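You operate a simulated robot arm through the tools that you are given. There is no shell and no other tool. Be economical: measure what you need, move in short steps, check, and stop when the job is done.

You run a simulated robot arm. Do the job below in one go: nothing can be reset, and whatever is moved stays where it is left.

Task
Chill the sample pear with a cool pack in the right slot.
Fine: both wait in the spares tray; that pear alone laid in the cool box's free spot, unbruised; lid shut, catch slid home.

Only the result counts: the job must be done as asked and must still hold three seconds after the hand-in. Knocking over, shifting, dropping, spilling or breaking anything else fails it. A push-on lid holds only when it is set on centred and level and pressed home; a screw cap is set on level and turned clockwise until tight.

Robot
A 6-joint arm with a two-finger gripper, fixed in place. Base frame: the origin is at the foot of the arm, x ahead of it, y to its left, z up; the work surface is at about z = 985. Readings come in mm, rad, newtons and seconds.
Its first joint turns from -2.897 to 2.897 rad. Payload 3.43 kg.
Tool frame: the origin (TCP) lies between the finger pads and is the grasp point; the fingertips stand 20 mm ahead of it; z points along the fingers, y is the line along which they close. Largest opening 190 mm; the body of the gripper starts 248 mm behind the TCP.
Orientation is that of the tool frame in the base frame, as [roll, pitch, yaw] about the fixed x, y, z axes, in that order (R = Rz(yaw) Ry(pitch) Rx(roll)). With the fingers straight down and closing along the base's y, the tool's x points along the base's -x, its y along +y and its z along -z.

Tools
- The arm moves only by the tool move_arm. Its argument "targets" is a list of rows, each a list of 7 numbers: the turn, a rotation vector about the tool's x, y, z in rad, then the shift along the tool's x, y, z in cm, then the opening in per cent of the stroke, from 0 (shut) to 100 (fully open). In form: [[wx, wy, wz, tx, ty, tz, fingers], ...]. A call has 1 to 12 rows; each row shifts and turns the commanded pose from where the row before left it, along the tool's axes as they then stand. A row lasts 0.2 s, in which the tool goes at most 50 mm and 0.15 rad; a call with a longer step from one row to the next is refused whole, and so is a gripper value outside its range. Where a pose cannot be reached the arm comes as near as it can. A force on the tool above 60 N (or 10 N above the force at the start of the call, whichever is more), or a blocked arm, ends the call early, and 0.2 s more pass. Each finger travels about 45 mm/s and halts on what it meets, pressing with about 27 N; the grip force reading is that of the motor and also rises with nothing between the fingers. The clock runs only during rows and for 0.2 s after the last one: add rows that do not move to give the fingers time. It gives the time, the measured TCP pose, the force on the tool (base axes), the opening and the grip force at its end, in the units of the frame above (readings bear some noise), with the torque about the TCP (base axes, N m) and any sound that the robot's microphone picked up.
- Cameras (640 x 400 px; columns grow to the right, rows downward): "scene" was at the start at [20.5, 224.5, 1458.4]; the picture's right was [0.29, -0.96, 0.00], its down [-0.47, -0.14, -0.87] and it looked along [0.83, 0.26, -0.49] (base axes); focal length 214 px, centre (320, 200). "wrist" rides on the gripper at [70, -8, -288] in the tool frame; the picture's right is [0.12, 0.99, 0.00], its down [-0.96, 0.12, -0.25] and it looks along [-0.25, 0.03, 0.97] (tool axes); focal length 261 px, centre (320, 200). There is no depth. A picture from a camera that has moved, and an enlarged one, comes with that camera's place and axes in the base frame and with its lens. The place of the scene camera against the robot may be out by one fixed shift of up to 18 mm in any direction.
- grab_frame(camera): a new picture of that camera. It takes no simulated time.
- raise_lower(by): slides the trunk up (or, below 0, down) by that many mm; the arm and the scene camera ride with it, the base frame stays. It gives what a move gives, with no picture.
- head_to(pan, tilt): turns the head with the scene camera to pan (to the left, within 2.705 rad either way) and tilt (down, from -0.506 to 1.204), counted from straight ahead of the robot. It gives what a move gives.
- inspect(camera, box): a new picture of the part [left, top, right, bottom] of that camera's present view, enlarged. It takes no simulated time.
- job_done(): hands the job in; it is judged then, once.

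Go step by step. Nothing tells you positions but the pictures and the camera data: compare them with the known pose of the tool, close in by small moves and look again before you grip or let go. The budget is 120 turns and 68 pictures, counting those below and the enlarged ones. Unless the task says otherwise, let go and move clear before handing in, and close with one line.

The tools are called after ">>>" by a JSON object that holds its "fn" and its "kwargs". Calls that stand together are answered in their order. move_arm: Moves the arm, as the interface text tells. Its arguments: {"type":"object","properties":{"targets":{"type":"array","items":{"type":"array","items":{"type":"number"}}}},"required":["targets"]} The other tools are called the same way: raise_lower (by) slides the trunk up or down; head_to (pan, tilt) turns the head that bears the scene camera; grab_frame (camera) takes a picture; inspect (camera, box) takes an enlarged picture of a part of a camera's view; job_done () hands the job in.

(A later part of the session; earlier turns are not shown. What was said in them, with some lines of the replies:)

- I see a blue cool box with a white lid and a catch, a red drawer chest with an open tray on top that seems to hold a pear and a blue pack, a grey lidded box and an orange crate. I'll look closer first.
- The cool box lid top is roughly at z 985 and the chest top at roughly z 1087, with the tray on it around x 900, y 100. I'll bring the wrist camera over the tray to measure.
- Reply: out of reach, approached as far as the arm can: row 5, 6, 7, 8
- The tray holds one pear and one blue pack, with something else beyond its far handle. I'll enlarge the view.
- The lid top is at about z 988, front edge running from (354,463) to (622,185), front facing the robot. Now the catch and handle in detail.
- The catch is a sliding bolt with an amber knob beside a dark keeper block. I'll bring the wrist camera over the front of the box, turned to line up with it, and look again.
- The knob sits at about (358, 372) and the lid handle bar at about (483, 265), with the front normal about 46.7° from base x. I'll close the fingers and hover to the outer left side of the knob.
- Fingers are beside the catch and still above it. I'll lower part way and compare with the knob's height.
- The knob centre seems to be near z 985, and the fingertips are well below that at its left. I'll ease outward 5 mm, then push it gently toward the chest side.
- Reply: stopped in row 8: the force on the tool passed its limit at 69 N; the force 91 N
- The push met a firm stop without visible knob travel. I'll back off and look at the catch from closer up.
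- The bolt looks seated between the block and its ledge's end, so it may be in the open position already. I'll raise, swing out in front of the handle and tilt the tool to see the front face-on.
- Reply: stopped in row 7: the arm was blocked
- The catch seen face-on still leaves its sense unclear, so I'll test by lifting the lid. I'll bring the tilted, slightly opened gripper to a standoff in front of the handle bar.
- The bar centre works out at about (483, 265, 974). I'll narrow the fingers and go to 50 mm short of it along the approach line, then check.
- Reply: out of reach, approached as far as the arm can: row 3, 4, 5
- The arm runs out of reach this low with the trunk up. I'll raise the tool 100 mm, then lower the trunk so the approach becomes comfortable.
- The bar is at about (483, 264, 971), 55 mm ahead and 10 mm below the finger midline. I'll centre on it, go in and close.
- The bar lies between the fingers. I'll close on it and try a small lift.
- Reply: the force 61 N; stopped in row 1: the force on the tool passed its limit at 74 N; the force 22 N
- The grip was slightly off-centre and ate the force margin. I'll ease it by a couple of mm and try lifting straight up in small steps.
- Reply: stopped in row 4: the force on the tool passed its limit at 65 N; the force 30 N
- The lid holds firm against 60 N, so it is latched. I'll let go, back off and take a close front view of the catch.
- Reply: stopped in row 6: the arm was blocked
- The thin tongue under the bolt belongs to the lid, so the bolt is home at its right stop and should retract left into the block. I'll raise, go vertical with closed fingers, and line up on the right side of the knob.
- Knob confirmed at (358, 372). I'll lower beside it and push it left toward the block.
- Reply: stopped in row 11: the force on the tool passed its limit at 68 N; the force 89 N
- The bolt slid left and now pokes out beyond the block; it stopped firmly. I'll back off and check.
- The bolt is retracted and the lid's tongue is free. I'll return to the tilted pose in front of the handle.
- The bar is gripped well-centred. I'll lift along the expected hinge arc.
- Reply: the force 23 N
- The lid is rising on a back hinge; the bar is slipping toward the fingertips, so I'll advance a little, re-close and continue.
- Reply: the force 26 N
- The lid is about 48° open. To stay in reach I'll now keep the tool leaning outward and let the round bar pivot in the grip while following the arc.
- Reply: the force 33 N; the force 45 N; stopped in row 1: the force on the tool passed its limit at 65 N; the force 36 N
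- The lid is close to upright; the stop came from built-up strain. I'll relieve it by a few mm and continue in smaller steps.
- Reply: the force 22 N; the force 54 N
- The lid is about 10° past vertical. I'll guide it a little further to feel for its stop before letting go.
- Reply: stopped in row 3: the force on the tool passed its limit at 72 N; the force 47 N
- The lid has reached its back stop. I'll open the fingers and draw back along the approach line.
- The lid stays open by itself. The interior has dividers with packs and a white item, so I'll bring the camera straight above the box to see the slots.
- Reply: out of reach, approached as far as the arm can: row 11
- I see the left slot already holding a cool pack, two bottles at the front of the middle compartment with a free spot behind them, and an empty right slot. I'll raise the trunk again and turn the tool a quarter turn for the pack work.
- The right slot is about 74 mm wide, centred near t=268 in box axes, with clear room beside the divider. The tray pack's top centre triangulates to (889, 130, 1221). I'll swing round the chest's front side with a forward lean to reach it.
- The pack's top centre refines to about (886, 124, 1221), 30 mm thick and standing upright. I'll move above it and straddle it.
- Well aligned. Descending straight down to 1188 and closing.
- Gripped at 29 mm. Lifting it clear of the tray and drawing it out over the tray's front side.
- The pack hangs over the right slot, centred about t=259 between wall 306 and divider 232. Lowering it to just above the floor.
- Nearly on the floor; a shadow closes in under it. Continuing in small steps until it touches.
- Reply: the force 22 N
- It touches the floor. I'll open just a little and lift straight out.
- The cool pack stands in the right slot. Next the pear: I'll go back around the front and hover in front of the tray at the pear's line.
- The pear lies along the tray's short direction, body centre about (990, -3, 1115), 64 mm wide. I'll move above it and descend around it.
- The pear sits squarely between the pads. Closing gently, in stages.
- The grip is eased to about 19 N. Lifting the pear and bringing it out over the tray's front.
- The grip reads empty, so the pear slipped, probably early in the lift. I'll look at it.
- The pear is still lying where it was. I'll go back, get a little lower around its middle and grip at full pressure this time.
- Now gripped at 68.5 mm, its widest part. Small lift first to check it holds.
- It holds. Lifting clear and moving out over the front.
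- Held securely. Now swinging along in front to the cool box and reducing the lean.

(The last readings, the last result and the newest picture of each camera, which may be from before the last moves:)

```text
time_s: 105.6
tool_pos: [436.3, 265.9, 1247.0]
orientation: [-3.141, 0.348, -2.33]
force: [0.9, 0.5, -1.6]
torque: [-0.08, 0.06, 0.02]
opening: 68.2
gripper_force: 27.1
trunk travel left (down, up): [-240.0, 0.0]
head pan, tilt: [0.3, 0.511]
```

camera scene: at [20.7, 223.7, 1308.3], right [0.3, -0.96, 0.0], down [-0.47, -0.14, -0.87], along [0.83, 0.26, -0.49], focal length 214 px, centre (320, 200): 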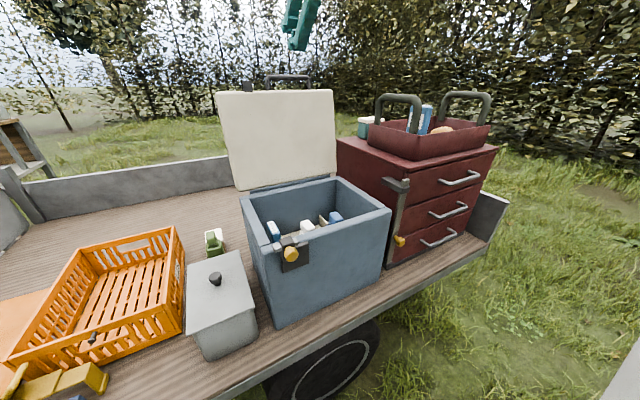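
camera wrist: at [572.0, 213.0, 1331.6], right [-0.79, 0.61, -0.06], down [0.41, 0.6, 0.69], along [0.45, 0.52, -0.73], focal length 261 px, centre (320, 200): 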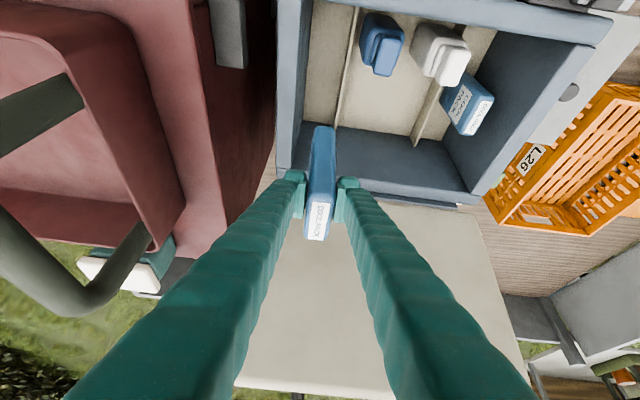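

>>> {"fn": "move_arm", "kwargs": {"targets": [[0, 0, 0, -1.6, 0, 2.6, 30.5], [0, 0, 0, -2.37, 0, 3.88, 30.5], [0, 0, 0, -2.37, 0, 3.88, 30.5], [0, 0, 0, -2.37, 0, 3.88, 30.5], [0, 0, 0, -2.37, 0, 3.88, 30.5], [0, 0, 0, -2.37, 0, 3.88, 30.5], [0, 0, 0, -2.37, 0, 3.88, 30.5], [0, 0, 0, -2.37, 0, 3.88, 30.5], [0, 0, 0, -0.77, 0, 1.26, 30.5], [0, 0, 0, 0, 0, 0, 30.5]]}}

>>> {"fn": "grab_frame", "kwargs": {"camera": "wrist"}}

```text
time_s: 107.8
tool_pos: [634.0, 473.6, 1016.3]
orientation: [-3.14, 0.351, -2.333]
force: [0.1, 1.0, -2.5]
torque: [-0.02, 0.02, 0.03]
opening: 68.6
gripper_force: 27.1
trunk travel left (down, up): [-240.0, 0.0]
head pan, tilt: [0.3, 0.511]
```

```text
6 pictures are left
camera wrist: at [524.8, 348.6, 1261.1], right [-0.8, 0.6, -0.04], down [0.48, 0.67, 0.56], along [0.37, 0.43, -0.83], focal length 261 px, centre (320, 200)
```

wrist: 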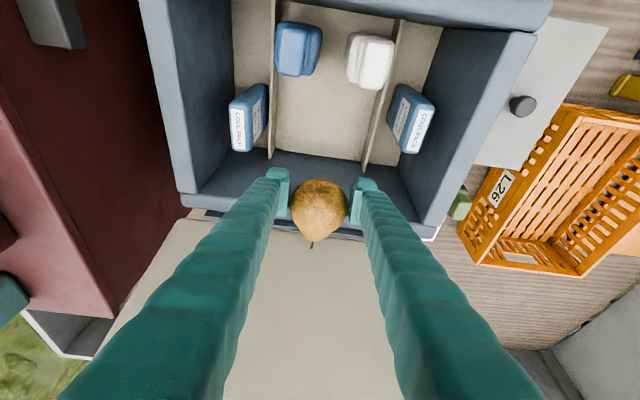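

The free spot behind the bottles is shallow for this lean, so I'll turn the tool a quarter turn, laying the pear lengthwise along the box with the gripper leaning over the empty left side.

>>> {"fn": "move_arm", "kwargs": {"targets": [[0, 0, 0, 0.68, 0, -2.38, 30.5], [0, 0, 0, 0.68, 0, -2.38, 30.5], [0.05, 0, 0.137, 0, 0, 0, 30.5], [0.05, 0, 0.137, 0, 0, 0, 30.5], [0.05, 0, 0.137, 0, 0, 0, 30.5], [0.05, 0, 0.137, 0, 0, 0, 30.5], [0.05, 0, 0.137, 0, 0, 0, 30.5], [0.05, 0, 0.137, 0, 0, 0, 30.5]]}}

>>> {"fn": "move_arm", "kwargs": {"targets": [[0.05, 0, 0.137, 0, 0, 0, 30.5], [0.05, 0, 0.137, 0, 0, 0, 30.5], [0.05, 0, 0.137, 0, 0, 0, 30.5], [0.05, 0, 0.137, 0, 0, 0, 30.5], [0.027, 0, 0.073, 0, 0, 0, 30.5], [0, -0.08, 0, 0, 0, 0, 30.5], [0, 0, 0, 0, 0, 0, 30.5]]}}

```text
time_s: 109.6
tool_pos: [614.4, 450.5, 1059.3]
orientation: [-3.141, 0.353, 3.072]
force: [-0.2, -0.7, -2.1]
torque: [0.1, 0.04, 0.0]
opening: 68.3
gripper_force: 26.8
trunk travel left (down, up): [-240.0, 0.0]
head pan, tilt: [0.3, 0.511]
```

```text
time_s: 111.2
tool_pos: [614.2, 452.8, 1057.7]
orientation: [3.142, 0.431, 2.415]
force: [0.3, -0.2, -2.0]
torque: [-0.02, 0.05, 0.01]
opening: 68.5
gripper_force: 26.7
trunk travel left (down, up): [-240.0, 0.0]
head pan, tilt: [0.3, 0.511]
```

>>> {"fn": "move_arm", "kwargs": {"targets": [[0, 0, 0, 2.0, 0, 3.9, 30.5], [0, 0, 0, 2.07, 0, 4.06, 30.5], [0, 0, 0, 2.07, 0, 4.06, 30.5], [0, 0, 0, 2.07, 0, 4.06, 30.5], [0, 0, 0, 2.07, 0, 4.06, 30.5], [0, 0, 0, 1.4, 0, 2.75, 30.5], [0, 0, 0, 0, 0, 0, 30.5]]}}

>>> {"fn": "inspect", "kwargs": {"camera": "wrist", "box": [200, 60, 460, 280]}}

```text
time_s: 112.8
tool_pos: [605.4, 461.9, 798.8]
orientation: [-3.141, 0.432, 2.414]
force: [-0.2, -0.5, -2.4]
torque: [0.0, 0.03, 0.01]
opening: 68.5
gripper_force: 26.6
trunk travel left (down, up): [-240.0, 0.0]
head pan, tilt: [0.3, 0.511]
```

```text
1.82 times, centred on (330, 170) of wrist
camera zoom: at [461.0, 578.0, 1029.9], right [0.58, 0.81, -0.05], down [0.65, -0.43, 0.63], along [0.49, -0.4, -0.78], focal length 474 px, centre (302, 254)
```

zoom: 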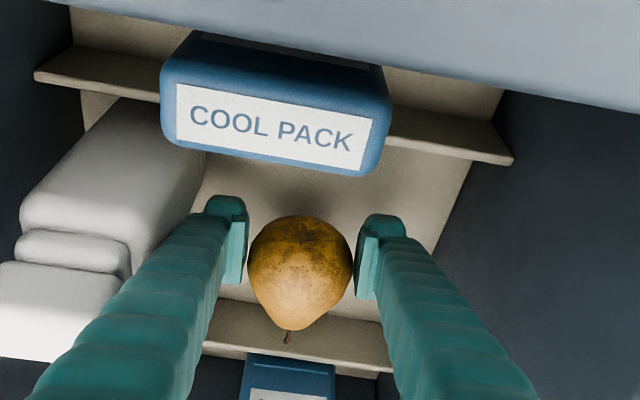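

Clear of bottles and pack. Lowering the last bit in fine steps.

>>> {"fn": "move_arm", "kwargs": {"targets": [[0, 0, 0, 0.42, 0, 0.91, 30.5], [0, 0, 0, 0.42, 0, 0.91, 30.5], [0, 0, 0, 0.17, 0, 0.36, 30.5], [0, 0, 0, 0, 0, 0, 30.5]]}}

>>> {"fn": "move_arm", "kwargs": {"targets": [[0, 0, 0, 0.1, 0, 0.22, 30.5], [0, 0, 0, 0.1, 0, 0.22, 30.5], [0, 0, 0, 0, 0, 0, 30.5]]}}

```text
time_s: 113.8
tool_pos: [604.6, 460.9, 775.4]
orientation: [3.141, 0.431, 2.413]
force: [-0.1, -1.3, -2.7]
torque: [-0.02, 0.01, 0.05]
opening: 68.3
gripper_force: 27.0
trunk travel left (down, up): [-240.0, 0.0]
head pan, tilt: [0.3, 0.511]
```

```text
time_s: 114.6
tool_pos: [605.4, 457.7, 772.7]
orientation: [3.141, 0.43, 2.413]
force: [1.1, 3.5, 9.1]
torque: [-0.08, -0.17, 0.07]
opening: 68.2
gripper_force: 26.9
trunk travel left (down, up): [-240.0, 0.0]
head pan, tilt: [0.3, 0.511]
```

The pear touches the floor. Releasing slowly, then lifting straight out.

>>> {"fn": "move_arm", "kwargs": {"targets": [[0, 0, 0, -0.02, 0, -0.04, 34], [0, 0, 0, 0, 0, 0, 36], [0, 0, 0, 0, 0, 0, 38.5], [0, 0, 0, 0, 0, 0, 41], [0, 0, 0, 0, 0, 0, 41], [0, 0, 0, -0.42, 0, -0.91, 41], [0, 0, 0, -0.84, 0, -1.82, 41], [0, 0, 0, -1.26, 0, -2.73, 41], [0, 0, 0, -1.9, 0, -4.1, 41], [0, 0, 0, -1.9, 0, -4.1, 41]]}}

>>> {"fn": "move_arm", "kwargs": {"targets": [[0, 0, 0, -2, 0, -4.3, 30], [0, 0, 0, -2, 0, -4.3, 20], [0, 0, 0, -2, 0, -4.3, 20], [0, 0, 0, -2, 0, -4.3, 19]]}}

>>> {"fn": "inspect", "kwargs": {"camera": "wrist", "box": [180, 0, 480, 240]}}

```text
time_s: 116.8
tool_pos: [605.9, 455.1, 923.9]
orientation: [-3.138, 0.431, 2.415]
force: [0.1, -0.3, -0.4]
torque: [-0.16, 0.04, -0.07]
opening: 77.9
gripper_force: 0.1
trunk travel left (down, up): [-240.0, 0.0]
head pan, tilt: [0.3, 0.511]
```

```text
time_s: 117.8
tool_pos: [604.3, 455.9, 1114.1]
orientation: [-3.14, 0.43, 2.415]
force: [0.0, 0.4, -0.6]
torque: [-0.06, 0.05, 0.0]
opening: 36.1
gripper_force: 0.0
trunk travel left (down, up): [-240.0, 0.0]
head pan, tilt: [0.3, 0.511]
```

```text
1.67 times, centred on (330, 120) of wrist
camera zoom: at [460.7, 572.3, 1345.0], right [0.58, 0.81, -0.05], down [0.65, -0.43, 0.63], along [0.49, -0.4, -0.78], focal length 434 px, centre (303, 333)
```

zoom: 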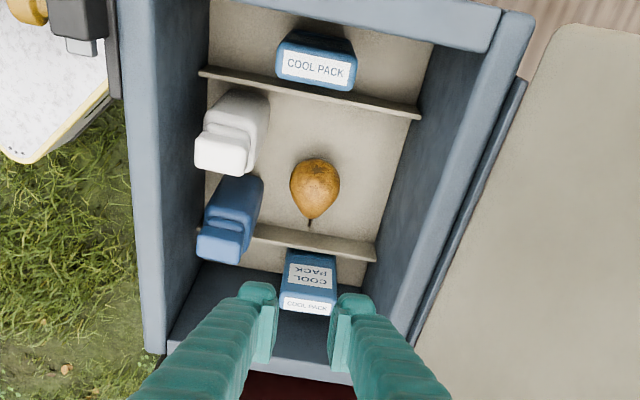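

The pear lies alone behind the bottles, unharmed. Now the lid: I'll straighten the tool, tilt it toward the handle as before, and prepare the trunk.

>>> {"fn": "move_arm", "kwargs": {"targets": [[0, 0.144, 0, 0, 0, 0, 20], [0, 0.144, 0, 0, 0, 0, 20], [0, 0.142, 0, 0, 0, 0, 20], [0, 0, 0.028, 0, -3.5, -4, 20], [0, 0, 0, 1, 0, -4, 20], [0, 0, 0, 1, 0, -4, 20], [-0.136, 0, 0, 0, 0, 0, 20], [-0.136, 0, 0, 0, 0, 0, 20], [-0.136, 0, 0, 0, 0, 0, 20], [-0.136, 0, 0, 0, 0, 0, 20], [-0.136, 0, 0, 0, 0, 0, 20], [-0.136, 0, 0, 0, 0, 0, 20]]}}

>>> {"fn": "raise_lower", "kwargs": {"by": -150}}

```text
refused: row 4 steps farther than a row can; nothing moved
```

```text
time_s: 119.6
tool_pos: [605.1, 456.1, 963.3]
orientation: [3.141, 0.432, 2.413]
force: [-0.2, -0.4, -0.2]
torque: [0.01, 0.02, -0.01]
opening: 35.8
gripper_force: 0.1
trunk travel left (down, up): [-90.0, 150.0]
head pan, tilt: [0.3, 0.511]
```

The first move was refused, and only the trunk went down; nothing was touched. I'll rise out of the box and redo the turn in shorter steps.

>>> {"fn": "move_arm", "kwargs": {"targets": [[0, 0, 0, -1.67, 0, -3.64, 20], [0, 0, 0, -1.67, 0, -3.64, 20], [0, 0, 0, -1.67, 0, -3.64, 20], [0, 0, 0, -1.67, 0, -3.64, 20], [0, 0.144, 0, 0, 0, 0, 20], [0, 0.144, 0, 0, 0, 0, 20], [0, 0.142, 0, 0, 0, 0, 20], [0, 0, 0.028, 0, -3.5, -2, 20]]}}

>>> {"fn": "move_arm", "kwargs": {"targets": [[-0.136, 0, 0, 0, 0, 0, 20], [-0.136, 0, 0, 0, 0, 0, 20], [-0.136, 0, 0, 0, 0, 0, 20], [-0.136, 0, 0, 0, 0, 0, 20], [-0.136, 0, 0, 0, 0, 0, 20], [-0.136, 0, 0, 0, 0, 0, 20], [0, 0, 0, 0, 0, 0, 20]]}}

```text
time_s: 121.4
tool_pos: [580.9, 429.5, 1145.3]
orientation: [-3.139, 0.0, 2.385]
force: [0.4, 0.3, -0.9]
torque: [-0.21, 0.25, -0.02]
opening: 38.0
gripper_force: 0.0
trunk travel left (down, up): [-90.0, 150.0]
head pan, tilt: [0.3, 0.511]
```

```text
time_s: 123.0
tool_pos: [582.6, 430.6, 1143.9]
orientation: [2.323, 0.004, 2.385]
force: [-0.5, 0.5, -0.3]
torque: [0.01, -0.02, 0.0]
opening: 38.1
gripper_force: 0.0
trunk travel left (down, up): [-90.0, 150.0]
head pan, tilt: [0.3, 0.511]
```

>>> {"fn": "move_arm", "kwargs": {"targets": [[0, 0, 0, -0.63, 4.15, 0.18, 20], [0, 0, 0, -0.63, 4.15, 0.18, 20], [0, 0, 0, -0.63, 4.15, 0.18, 20], [0, 0, 0, -0.63, 4.15, 0.18, 20], [0, 0, 0, -0.63, 4.15, 0.18, 20], [0, 0, 0, -0.63, 4.15, 0.18, 20], [0, 0, 0, -0.63, 4.15, 0.18, 20], [0, 0, 0, 0, 0, 0, 20]]}}

>>> {"fn": "inspect", "kwargs": {"camera": "wrist", "box": [220, 120, 420, 280]}}

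```text
time_s: 124.8
tool_pos: [759.2, 555.1, 1347.4]
orientation: [2.326, 0.001, 2.386]
force: [0.5, 0.7, -0.2]
torque: [0.03, 0.03, 0.03]
opening: 38.0
gripper_force: 0.0
trunk travel left (down, up): [-90.0, 150.0]
head pan, tilt: [0.3, 0.511]
```

```text
2.50 times, centred on (320, 200) of wrist
camera zoom: at [559.0, 446.9, 1536.6], right [0.38, 0.58, 0.72], down [0.63, -0.73, 0.25], along [0.68, 0.36, -0.64], focal length 652 px, centre (320, 200)
```

zoom: 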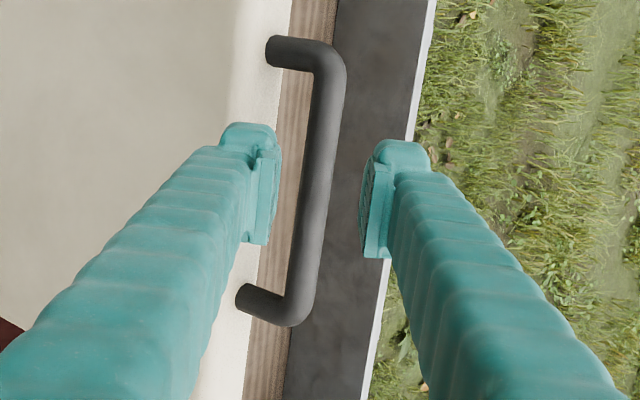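

The handle bar is centred between the fingers. Advancing and closing on it.

>>> {"fn": "move_arm", "kwargs": {"targets": [[0, 0, 0, 0, 0, 2.5, 20], [0, 0, 0, 0, 0, 2.5, 20], [0, 0, 0, 0, 0, 2.0, 20], [0, 0, 0, 0, 0, 1.0, 20], [0, 0, 0, 0, 0, 0.7, 20], [0, 0, 0, 0, 0, 0, 5], [0, 0, 0, 0, 0, 0, 5], [0, 0, 0, 0, 0, 0, 5]]}}

```text
time_s: 125.8
tool_pos: [793.9, 589.3, 1304.9]
orientation: [2.312, 0.005, 2.386]
force: [-19.0, -33.0, 24.7]
torque: [-2.18, 0.99, -0.36]
opening: 44.2
gripper_force: 5.4
trunk travel left (down, up): [-90.0, 150.0]
head pan, tilt: [0.3, 0.511]
stopped in row 5: the force on the tool passed its limit at 68 N (the readings are from after the stop); the commanded pose is now the measured one
```

The inner fingertip met the lid's edge. I'll back off 20 mm, narrow the opening and come in again slightly further out.

>>> {"fn": "move_arm", "kwargs": {"targets": [[0, 0, 0, 0, 0, -2.0, 20], [0, 0, 0, 0, 0.2, -0.8, 13.5], [0, 0, 0, 0, 0, 0, 13.5], [0, 0, 0, 0, 0, 0, 13.5]]}}

>>> {"fn": "inspect", "kwargs": {"camera": "wrist", "box": [240, 130, 400, 260]}}

```text
time_s: 126.8
tool_pos: [781.9, 580.9, 1320.0]
orientation: [2.318, 0.004, 2.388]
force: [0.8, 0.0, 0.1]
torque: [0.03, -0.01, 0.04]
opening: 25.6
gripper_force: 0.0
trunk travel left (down, up): [-90.0, 150.0]
head pan, tilt: [0.3, 0.511]
```

```text
3.08 times, centred on (320, 195) of wrist
camera zoom: at [580.0, 472.1, 1508.9], right [0.37, 0.57, 0.73], down [0.63, -0.73, 0.26], along [0.68, 0.36, -0.64], focal length 802 px, centre (320, 215)
```

zoom: 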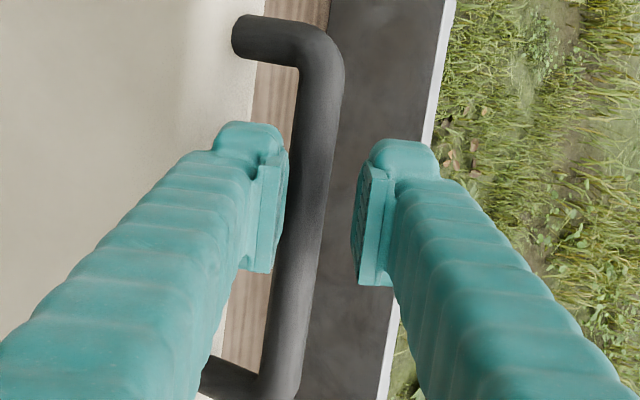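

The fingertips fit only shallowly past the lid's edge, as when I opened it. I'll shift 5 mm toward the bar, advance to the same depth as before and close.

>>> {"fn": "move_arm", "kwargs": {"targets": [[0, 0, 0, 0, -0.5, 0, 13.5], [0, 0, 0, 0, 0, 1.0, 13.5], [0, 0, 0, 0, 0, 1.0, 13.5], [0, 0, 0, 0, 0, 0.6, 13.5], [0, 0, 0, 0, 0, 0.5, 13.5]]}}

>>> {"fn": "move_arm", "kwargs": {"targets": [[0, 0, 0, 0, 0, 0, 3], [0, 0, 0, 0, 0, 0, 3], [0, 0, 0, 0, 0, 0, 3]]}}

```text
time_s: 128.0
tool_pos: [794.2, 594.0, 1297.7]
orientation: [2.315, 0.004, 2.387]
force: [-5.0, -4.1, 15.0]
torque: [-0.24, 0.58, 0.06]
opening: 22.1
gripper_force: 0.1
trunk travel left (down, up): [-90.0, 150.0]
head pan, tilt: [0.3, 0.511]
```

```text
time_s: 128.8
tool_pos: [794.0, 594.9, 1294.5]
orientation: [2.318, 0.002, 2.384]
force: [-9.3, -7.4, 0.5]
torque: [0.98, 0.95, -1.27]
opening: 13.6
gripper_force: 45.2
trunk travel left (down, up): [-90.0, 150.0]
head pan, tilt: [0.3, 0.511]
```

Gripped as before. I'll bring the lid forward along the recorded path in reverse.

>>> {"fn": "move_arm", "kwargs": {"targets": [[0.05, 0, 0, 0, -1.58, -1.68, 3], [0.053, 0, 0, 0, -1.66, -1.59, 3], [0.053, 0, 0, 0, -1.75, -1.5, 3]]}}

```text
time_s: 129.6
tool_pos: [744.3, 543.8, 1299.9]
orientation: [2.472, 0.003, 2.388]
force: [-2.1, 5.2, 42.3]
torque: [0.73, 1.07, -1.39]
opening: 14.3
gripper_force: 44.9
trunk travel left (down, up): [-90.0, 150.0]
head pan, tilt: [0.3, 0.511]
```

>>> {"fn": "move_arm", "kwargs": {"targets": [[0.062, 0, 0, 0, -1.96, -1.73, 3], [0.062, 0, 0, 0, -2.32, -1.18, 3], [0.065, 0, 0, 0, -2.45, -0.71, 3], [0.06, 0, 0, 0, -2.61, -0.29, 3]]}}

```text
time_s: 130.6
tool_pos: [683.4, 477.9, 1283.8]
orientation: [2.691, 0.001, 2.385]
force: [-23.7, 16.1, 22.5]
torque: [0.69, 0.87, -1.71]
opening: 13.2
gripper_force: 45.3
trunk travel left (down, up): [-90.0, 150.0]
head pan, tilt: [0.3, 0.511]
stopped in row 4: the force on the tool passed its limit at 67 N (the readings are from after the stop); the commanded pose is now the measured one
```

>>> {"fn": "move_arm", "kwargs": {"targets": [[0.053, 0, 0, 0.15, -2.45, -0.55, 3], [0.053, 0, 0, 0.1, -2.53, -0.28, 3], [0.053, 0, 0, 0, -2.59, 0.05, 3]]}}

```text
time_s: 131.4
tool_pos: [632.8, 427.4, 1260.0]
orientation: [2.855, 0.001, 2.385]
force: [-7.3, 4.4, 8.5]
torque: [0.59, -0.13, -1.82]
opening: 13.4
gripper_force: 45.6
trunk travel left (down, up): [-90.0, 150.0]
head pan, tilt: [0.3, 0.511]
```

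>>> {"fn": "move_arm", "kwargs": {"targets": [[0.058, 0, 0, 0, -3.0, 0.12, 3], [0.058, 0, 0, 0, -2.96, 0.65, 3], [0.058, 0, 0, 0, -2.75, 1.2, 3], [0.058, 0, 0, 0, -2.5, 1.72, 3]]}}

```text
time_s: 132.4
tool_pos: [561.4, 351.7, 1200.8]
orientation: [3.087, 0.002, 2.383]
force: [-19.2, 21.7, -1.7]
torque: [0.56, -0.28, -1.83]
opening: 13.8
gripper_force: 45.1
trunk travel left (down, up): [-90.0, 150.0]
head pan, tilt: [0.3, 0.511]
```

>>> {"fn": "move_arm", "kwargs": {"targets": [[-0.1, 0, 0, 0.15, -2.79, 1.54, 3], [-0.1, 0, 0, 0, -2.79, 1.54, 3], [-0.1, 0, 0, 0, -2.79, 1.54, 3]]}}

```text
time_s: 133.2
tool_pos: [508.5, 296.2, 1140.5]
orientation: [2.788, 0.0, 2.385]
force: [0.5, 1.3, -1.0]
torque: [-0.14, 0.24, 0.0]
opening: 5.7
gripper_force: 0.1
trunk travel left (down, up): [-90.0, 150.0]
head pan, tilt: [0.3, 0.511]
```

The bar slipped out of the fingers during that stretch. I'll check where the lid is.

>>> {"fn": "inspect", "kwargs": {"camera": "scene", "box": [220, 130, 420, 280]}}

```text
2.67 times, centred on (320, 205) of scene
camera zoom: at [21.7, 223.9, 1308.8], right [0.29, -0.96, 0.0], down [-0.47, -0.14, -0.87], along [0.83, 0.26, -0.49], focal length 572 px, centre (320, 187)
```

zoom: 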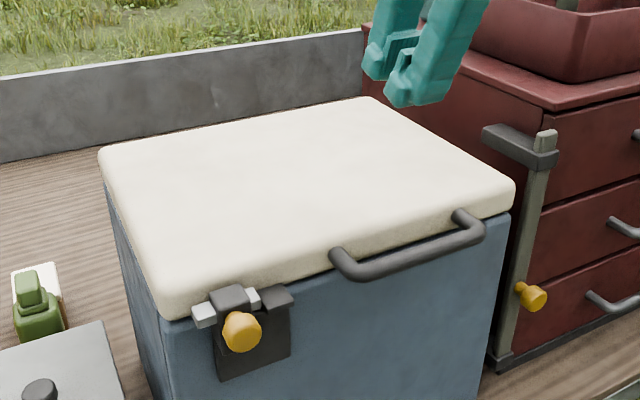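

The lid has dropped shut squarely with its tongue beside the block; the bolt is still retracted. I'll go vertical with closed fingers and line up on the left of the knob, now at about (340, 389).

>>> {"fn": "move_arm", "kwargs": {"targets": [[0.118, 0, 0, 0, 0, 0, 0], [0.118, 0, 0, 0, 0, 0, 0], [0.118, 0, 0, 0, 0, 0, 0], [0, 0, 0, 3.95, -0.94, 0, 0], [0, 0, 0, 3.95, -0.94, 0, 0], [0, 0, 0, 3.95, -0.94, 0, 0], [0, 0, 0, 3.95, -0.94, 0, 0], [0, 0, 0, 3.95, -0.94, 0, 0], [0, 0, 0, 3.95, -0.94, 0, 0], [0, 0, 0, 0, 0, 0, 0]]}}

```text
time_s: 135.4
tool_pos: [296.2, 417.1, 1139.8]
orientation: [3.14, 0.001, 2.384]
force: [0.1, -0.2, -0.7]
torque: [-0.02, -0.02, 0.0]
opening: 0.0
gripper_force: 27.0
trunk travel left (down, up): [-90.0, 150.0]
head pan, tilt: [0.3, 0.511]
```

>>> {"fn": "move_arm", "kwargs": {"targets": [[0, 0, 0, 0, 0, 4, 0], [0, 0, 0, 0, 0, 4, 0], [0, 0, 0, 0, 0, 4, 0], [0, 0, 0, 0, 0, 3, 0], [0, 0, 0, 0, 0, 1.8, 0], [0, 0, 0, 0, 0, 0, 0]]}}

>>> {"fn": "move_arm", "kwargs": {"targets": [[0, 0, 0, -0.6, 0, 0, 0], [0, 0, 0, -0.6, 0, 0, 0], [0, 0, 0, -0.5, 0, 0, 0], [0, 0, 0, -0.5, 0, 0, 0], [0, 0, 0, -0.5, 0, 0, 0], [0, 0, 0, -0.5, 0, 0, 0], [0, 0, 0, -0.5, 0, 0, 0], [0, 0, 0, -0.5, 0, 0, 0], [0, 0, 0, -0.4, 0, 0, 0], [0, 0, 0, -0.3, 0, 0, 0], [0, 0, 0, -0.3, 0, 0, 0]]}}

```text
time_s: 136.8
tool_pos: [299.4, 419.0, 973.0]
orientation: [3.14, 0.001, 2.384]
force: [0.5, 0.0, 0.6]
torque: [0.0, 0.03, -0.02]
opening: 0.0
gripper_force: 27.1
trunk travel left (down, up): [-90.0, 150.0]
head pan, tilt: [0.3, 0.511]
```

```text
time_s: 139.1
tool_pos: [330.5, 390.6, 973.6]
orientation: [3.138, -0.009, 2.382]
force: [-41.6, 26.2, 6.4]
torque: [-2.21, -2.22, 0.15]
opening: 0.0
gripper_force: 26.9
trunk travel left (down, up): [-90.0, 150.0]
head pan, tilt: [0.3, 0.511]
stopped in row 11: the force on the tool passed its limit at 66 N (the readings are from after the stop); the commanded pose is now the measured one
```

The knob has run to nearly the same stop as at the start, about 3 mm short. One more gentle push, then I'll back off and look.

>>> {"fn": "move_arm", "kwargs": {"targets": [[0, 0, 0, -0.3, 0, 0, 0], [0, 0, 0, -0.3, 0, 0, 0], [0, 0, 0, -0.3, 0, 0, 0], [0, 0, 0, -0.3, 0, 0, 0]]}}

>>> {"fn": "move_arm", "kwargs": {"targets": [[0, 0, 0, 1.5, -0.3, 0, 0], [0, 0, 0, 1.5, -1, -1, 0], [0, 0, 0, 0, -1.5, -4, 0], [0, 0, 0, 0, -1.5, -4, 0], [0, 0, 0, 4, 0, -2, 0]]}}

>>> {"fn": "inspect", "kwargs": {"camera": "scene", "box": [265, 195, 375, 275]}}

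```text
time_s: 139.4
tool_pos: [331.7, 390.6, 974.1]
orientation: [3.139, -0.017, 2.376]
force: [-45.2, 25.5, 9.5]
torque: [0.21, 0.18, 0.2]
opening: 0.0
gripper_force: 26.6
trunk travel left (down, up): [-90.0, 150.0]
head pan, tilt: [0.3, 0.511]
stopped in row 1: the force on the tool passed its limit at 97 N (the readings are from after the stop); the commanded pose is now the measured one
```

```text
time_s: 140.6
tool_pos: [253.0, 406.5, 1086.7]
orientation: [3.139, -0.013, 2.379]
force: [0.5, -0.7, -0.3]
torque: [0.13, 0.04, 0.02]
opening: 0.0
gripper_force: 27.4
trunk travel left (down, up): [-90.0, 150.0]
head pan, tilt: [0.3, 0.511]
```

```text
5.00 times, centred on (320, 235) of scene
camera zoom: at [20.5, 223.3, 1308.5], right [0.29, -0.96, 0.0], down [-0.47, -0.14, -0.87], along [0.83, 0.26, -0.49], focal length 1072 px, centre (320, 25)
```

zoom: 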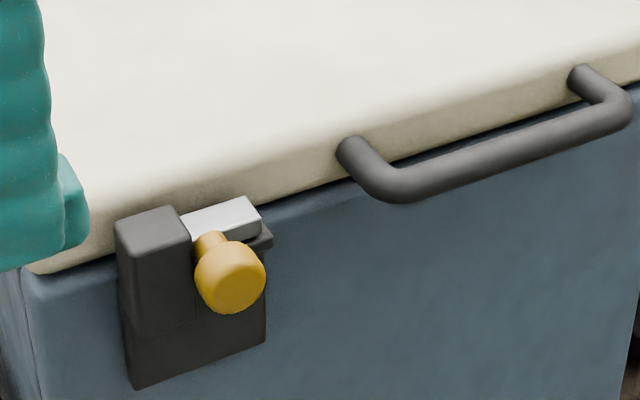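

The bolt lies over the lid's tongue just as at the start, the lid is flush, and the gripper is clear. Handing in.

>>> {"fn": "job_done", "kwargs": {}}

```text
The job is handed in.
```

The cool pack stands in the right slot, the pear lies in the free spot, and the lid is shut with the catch slid home. The bar slipped from the gripper while closing, so the lid fell the last 35° or so; I didn't reopen it to check inside. The pear also slipped out of the first grip without leaving the tray.
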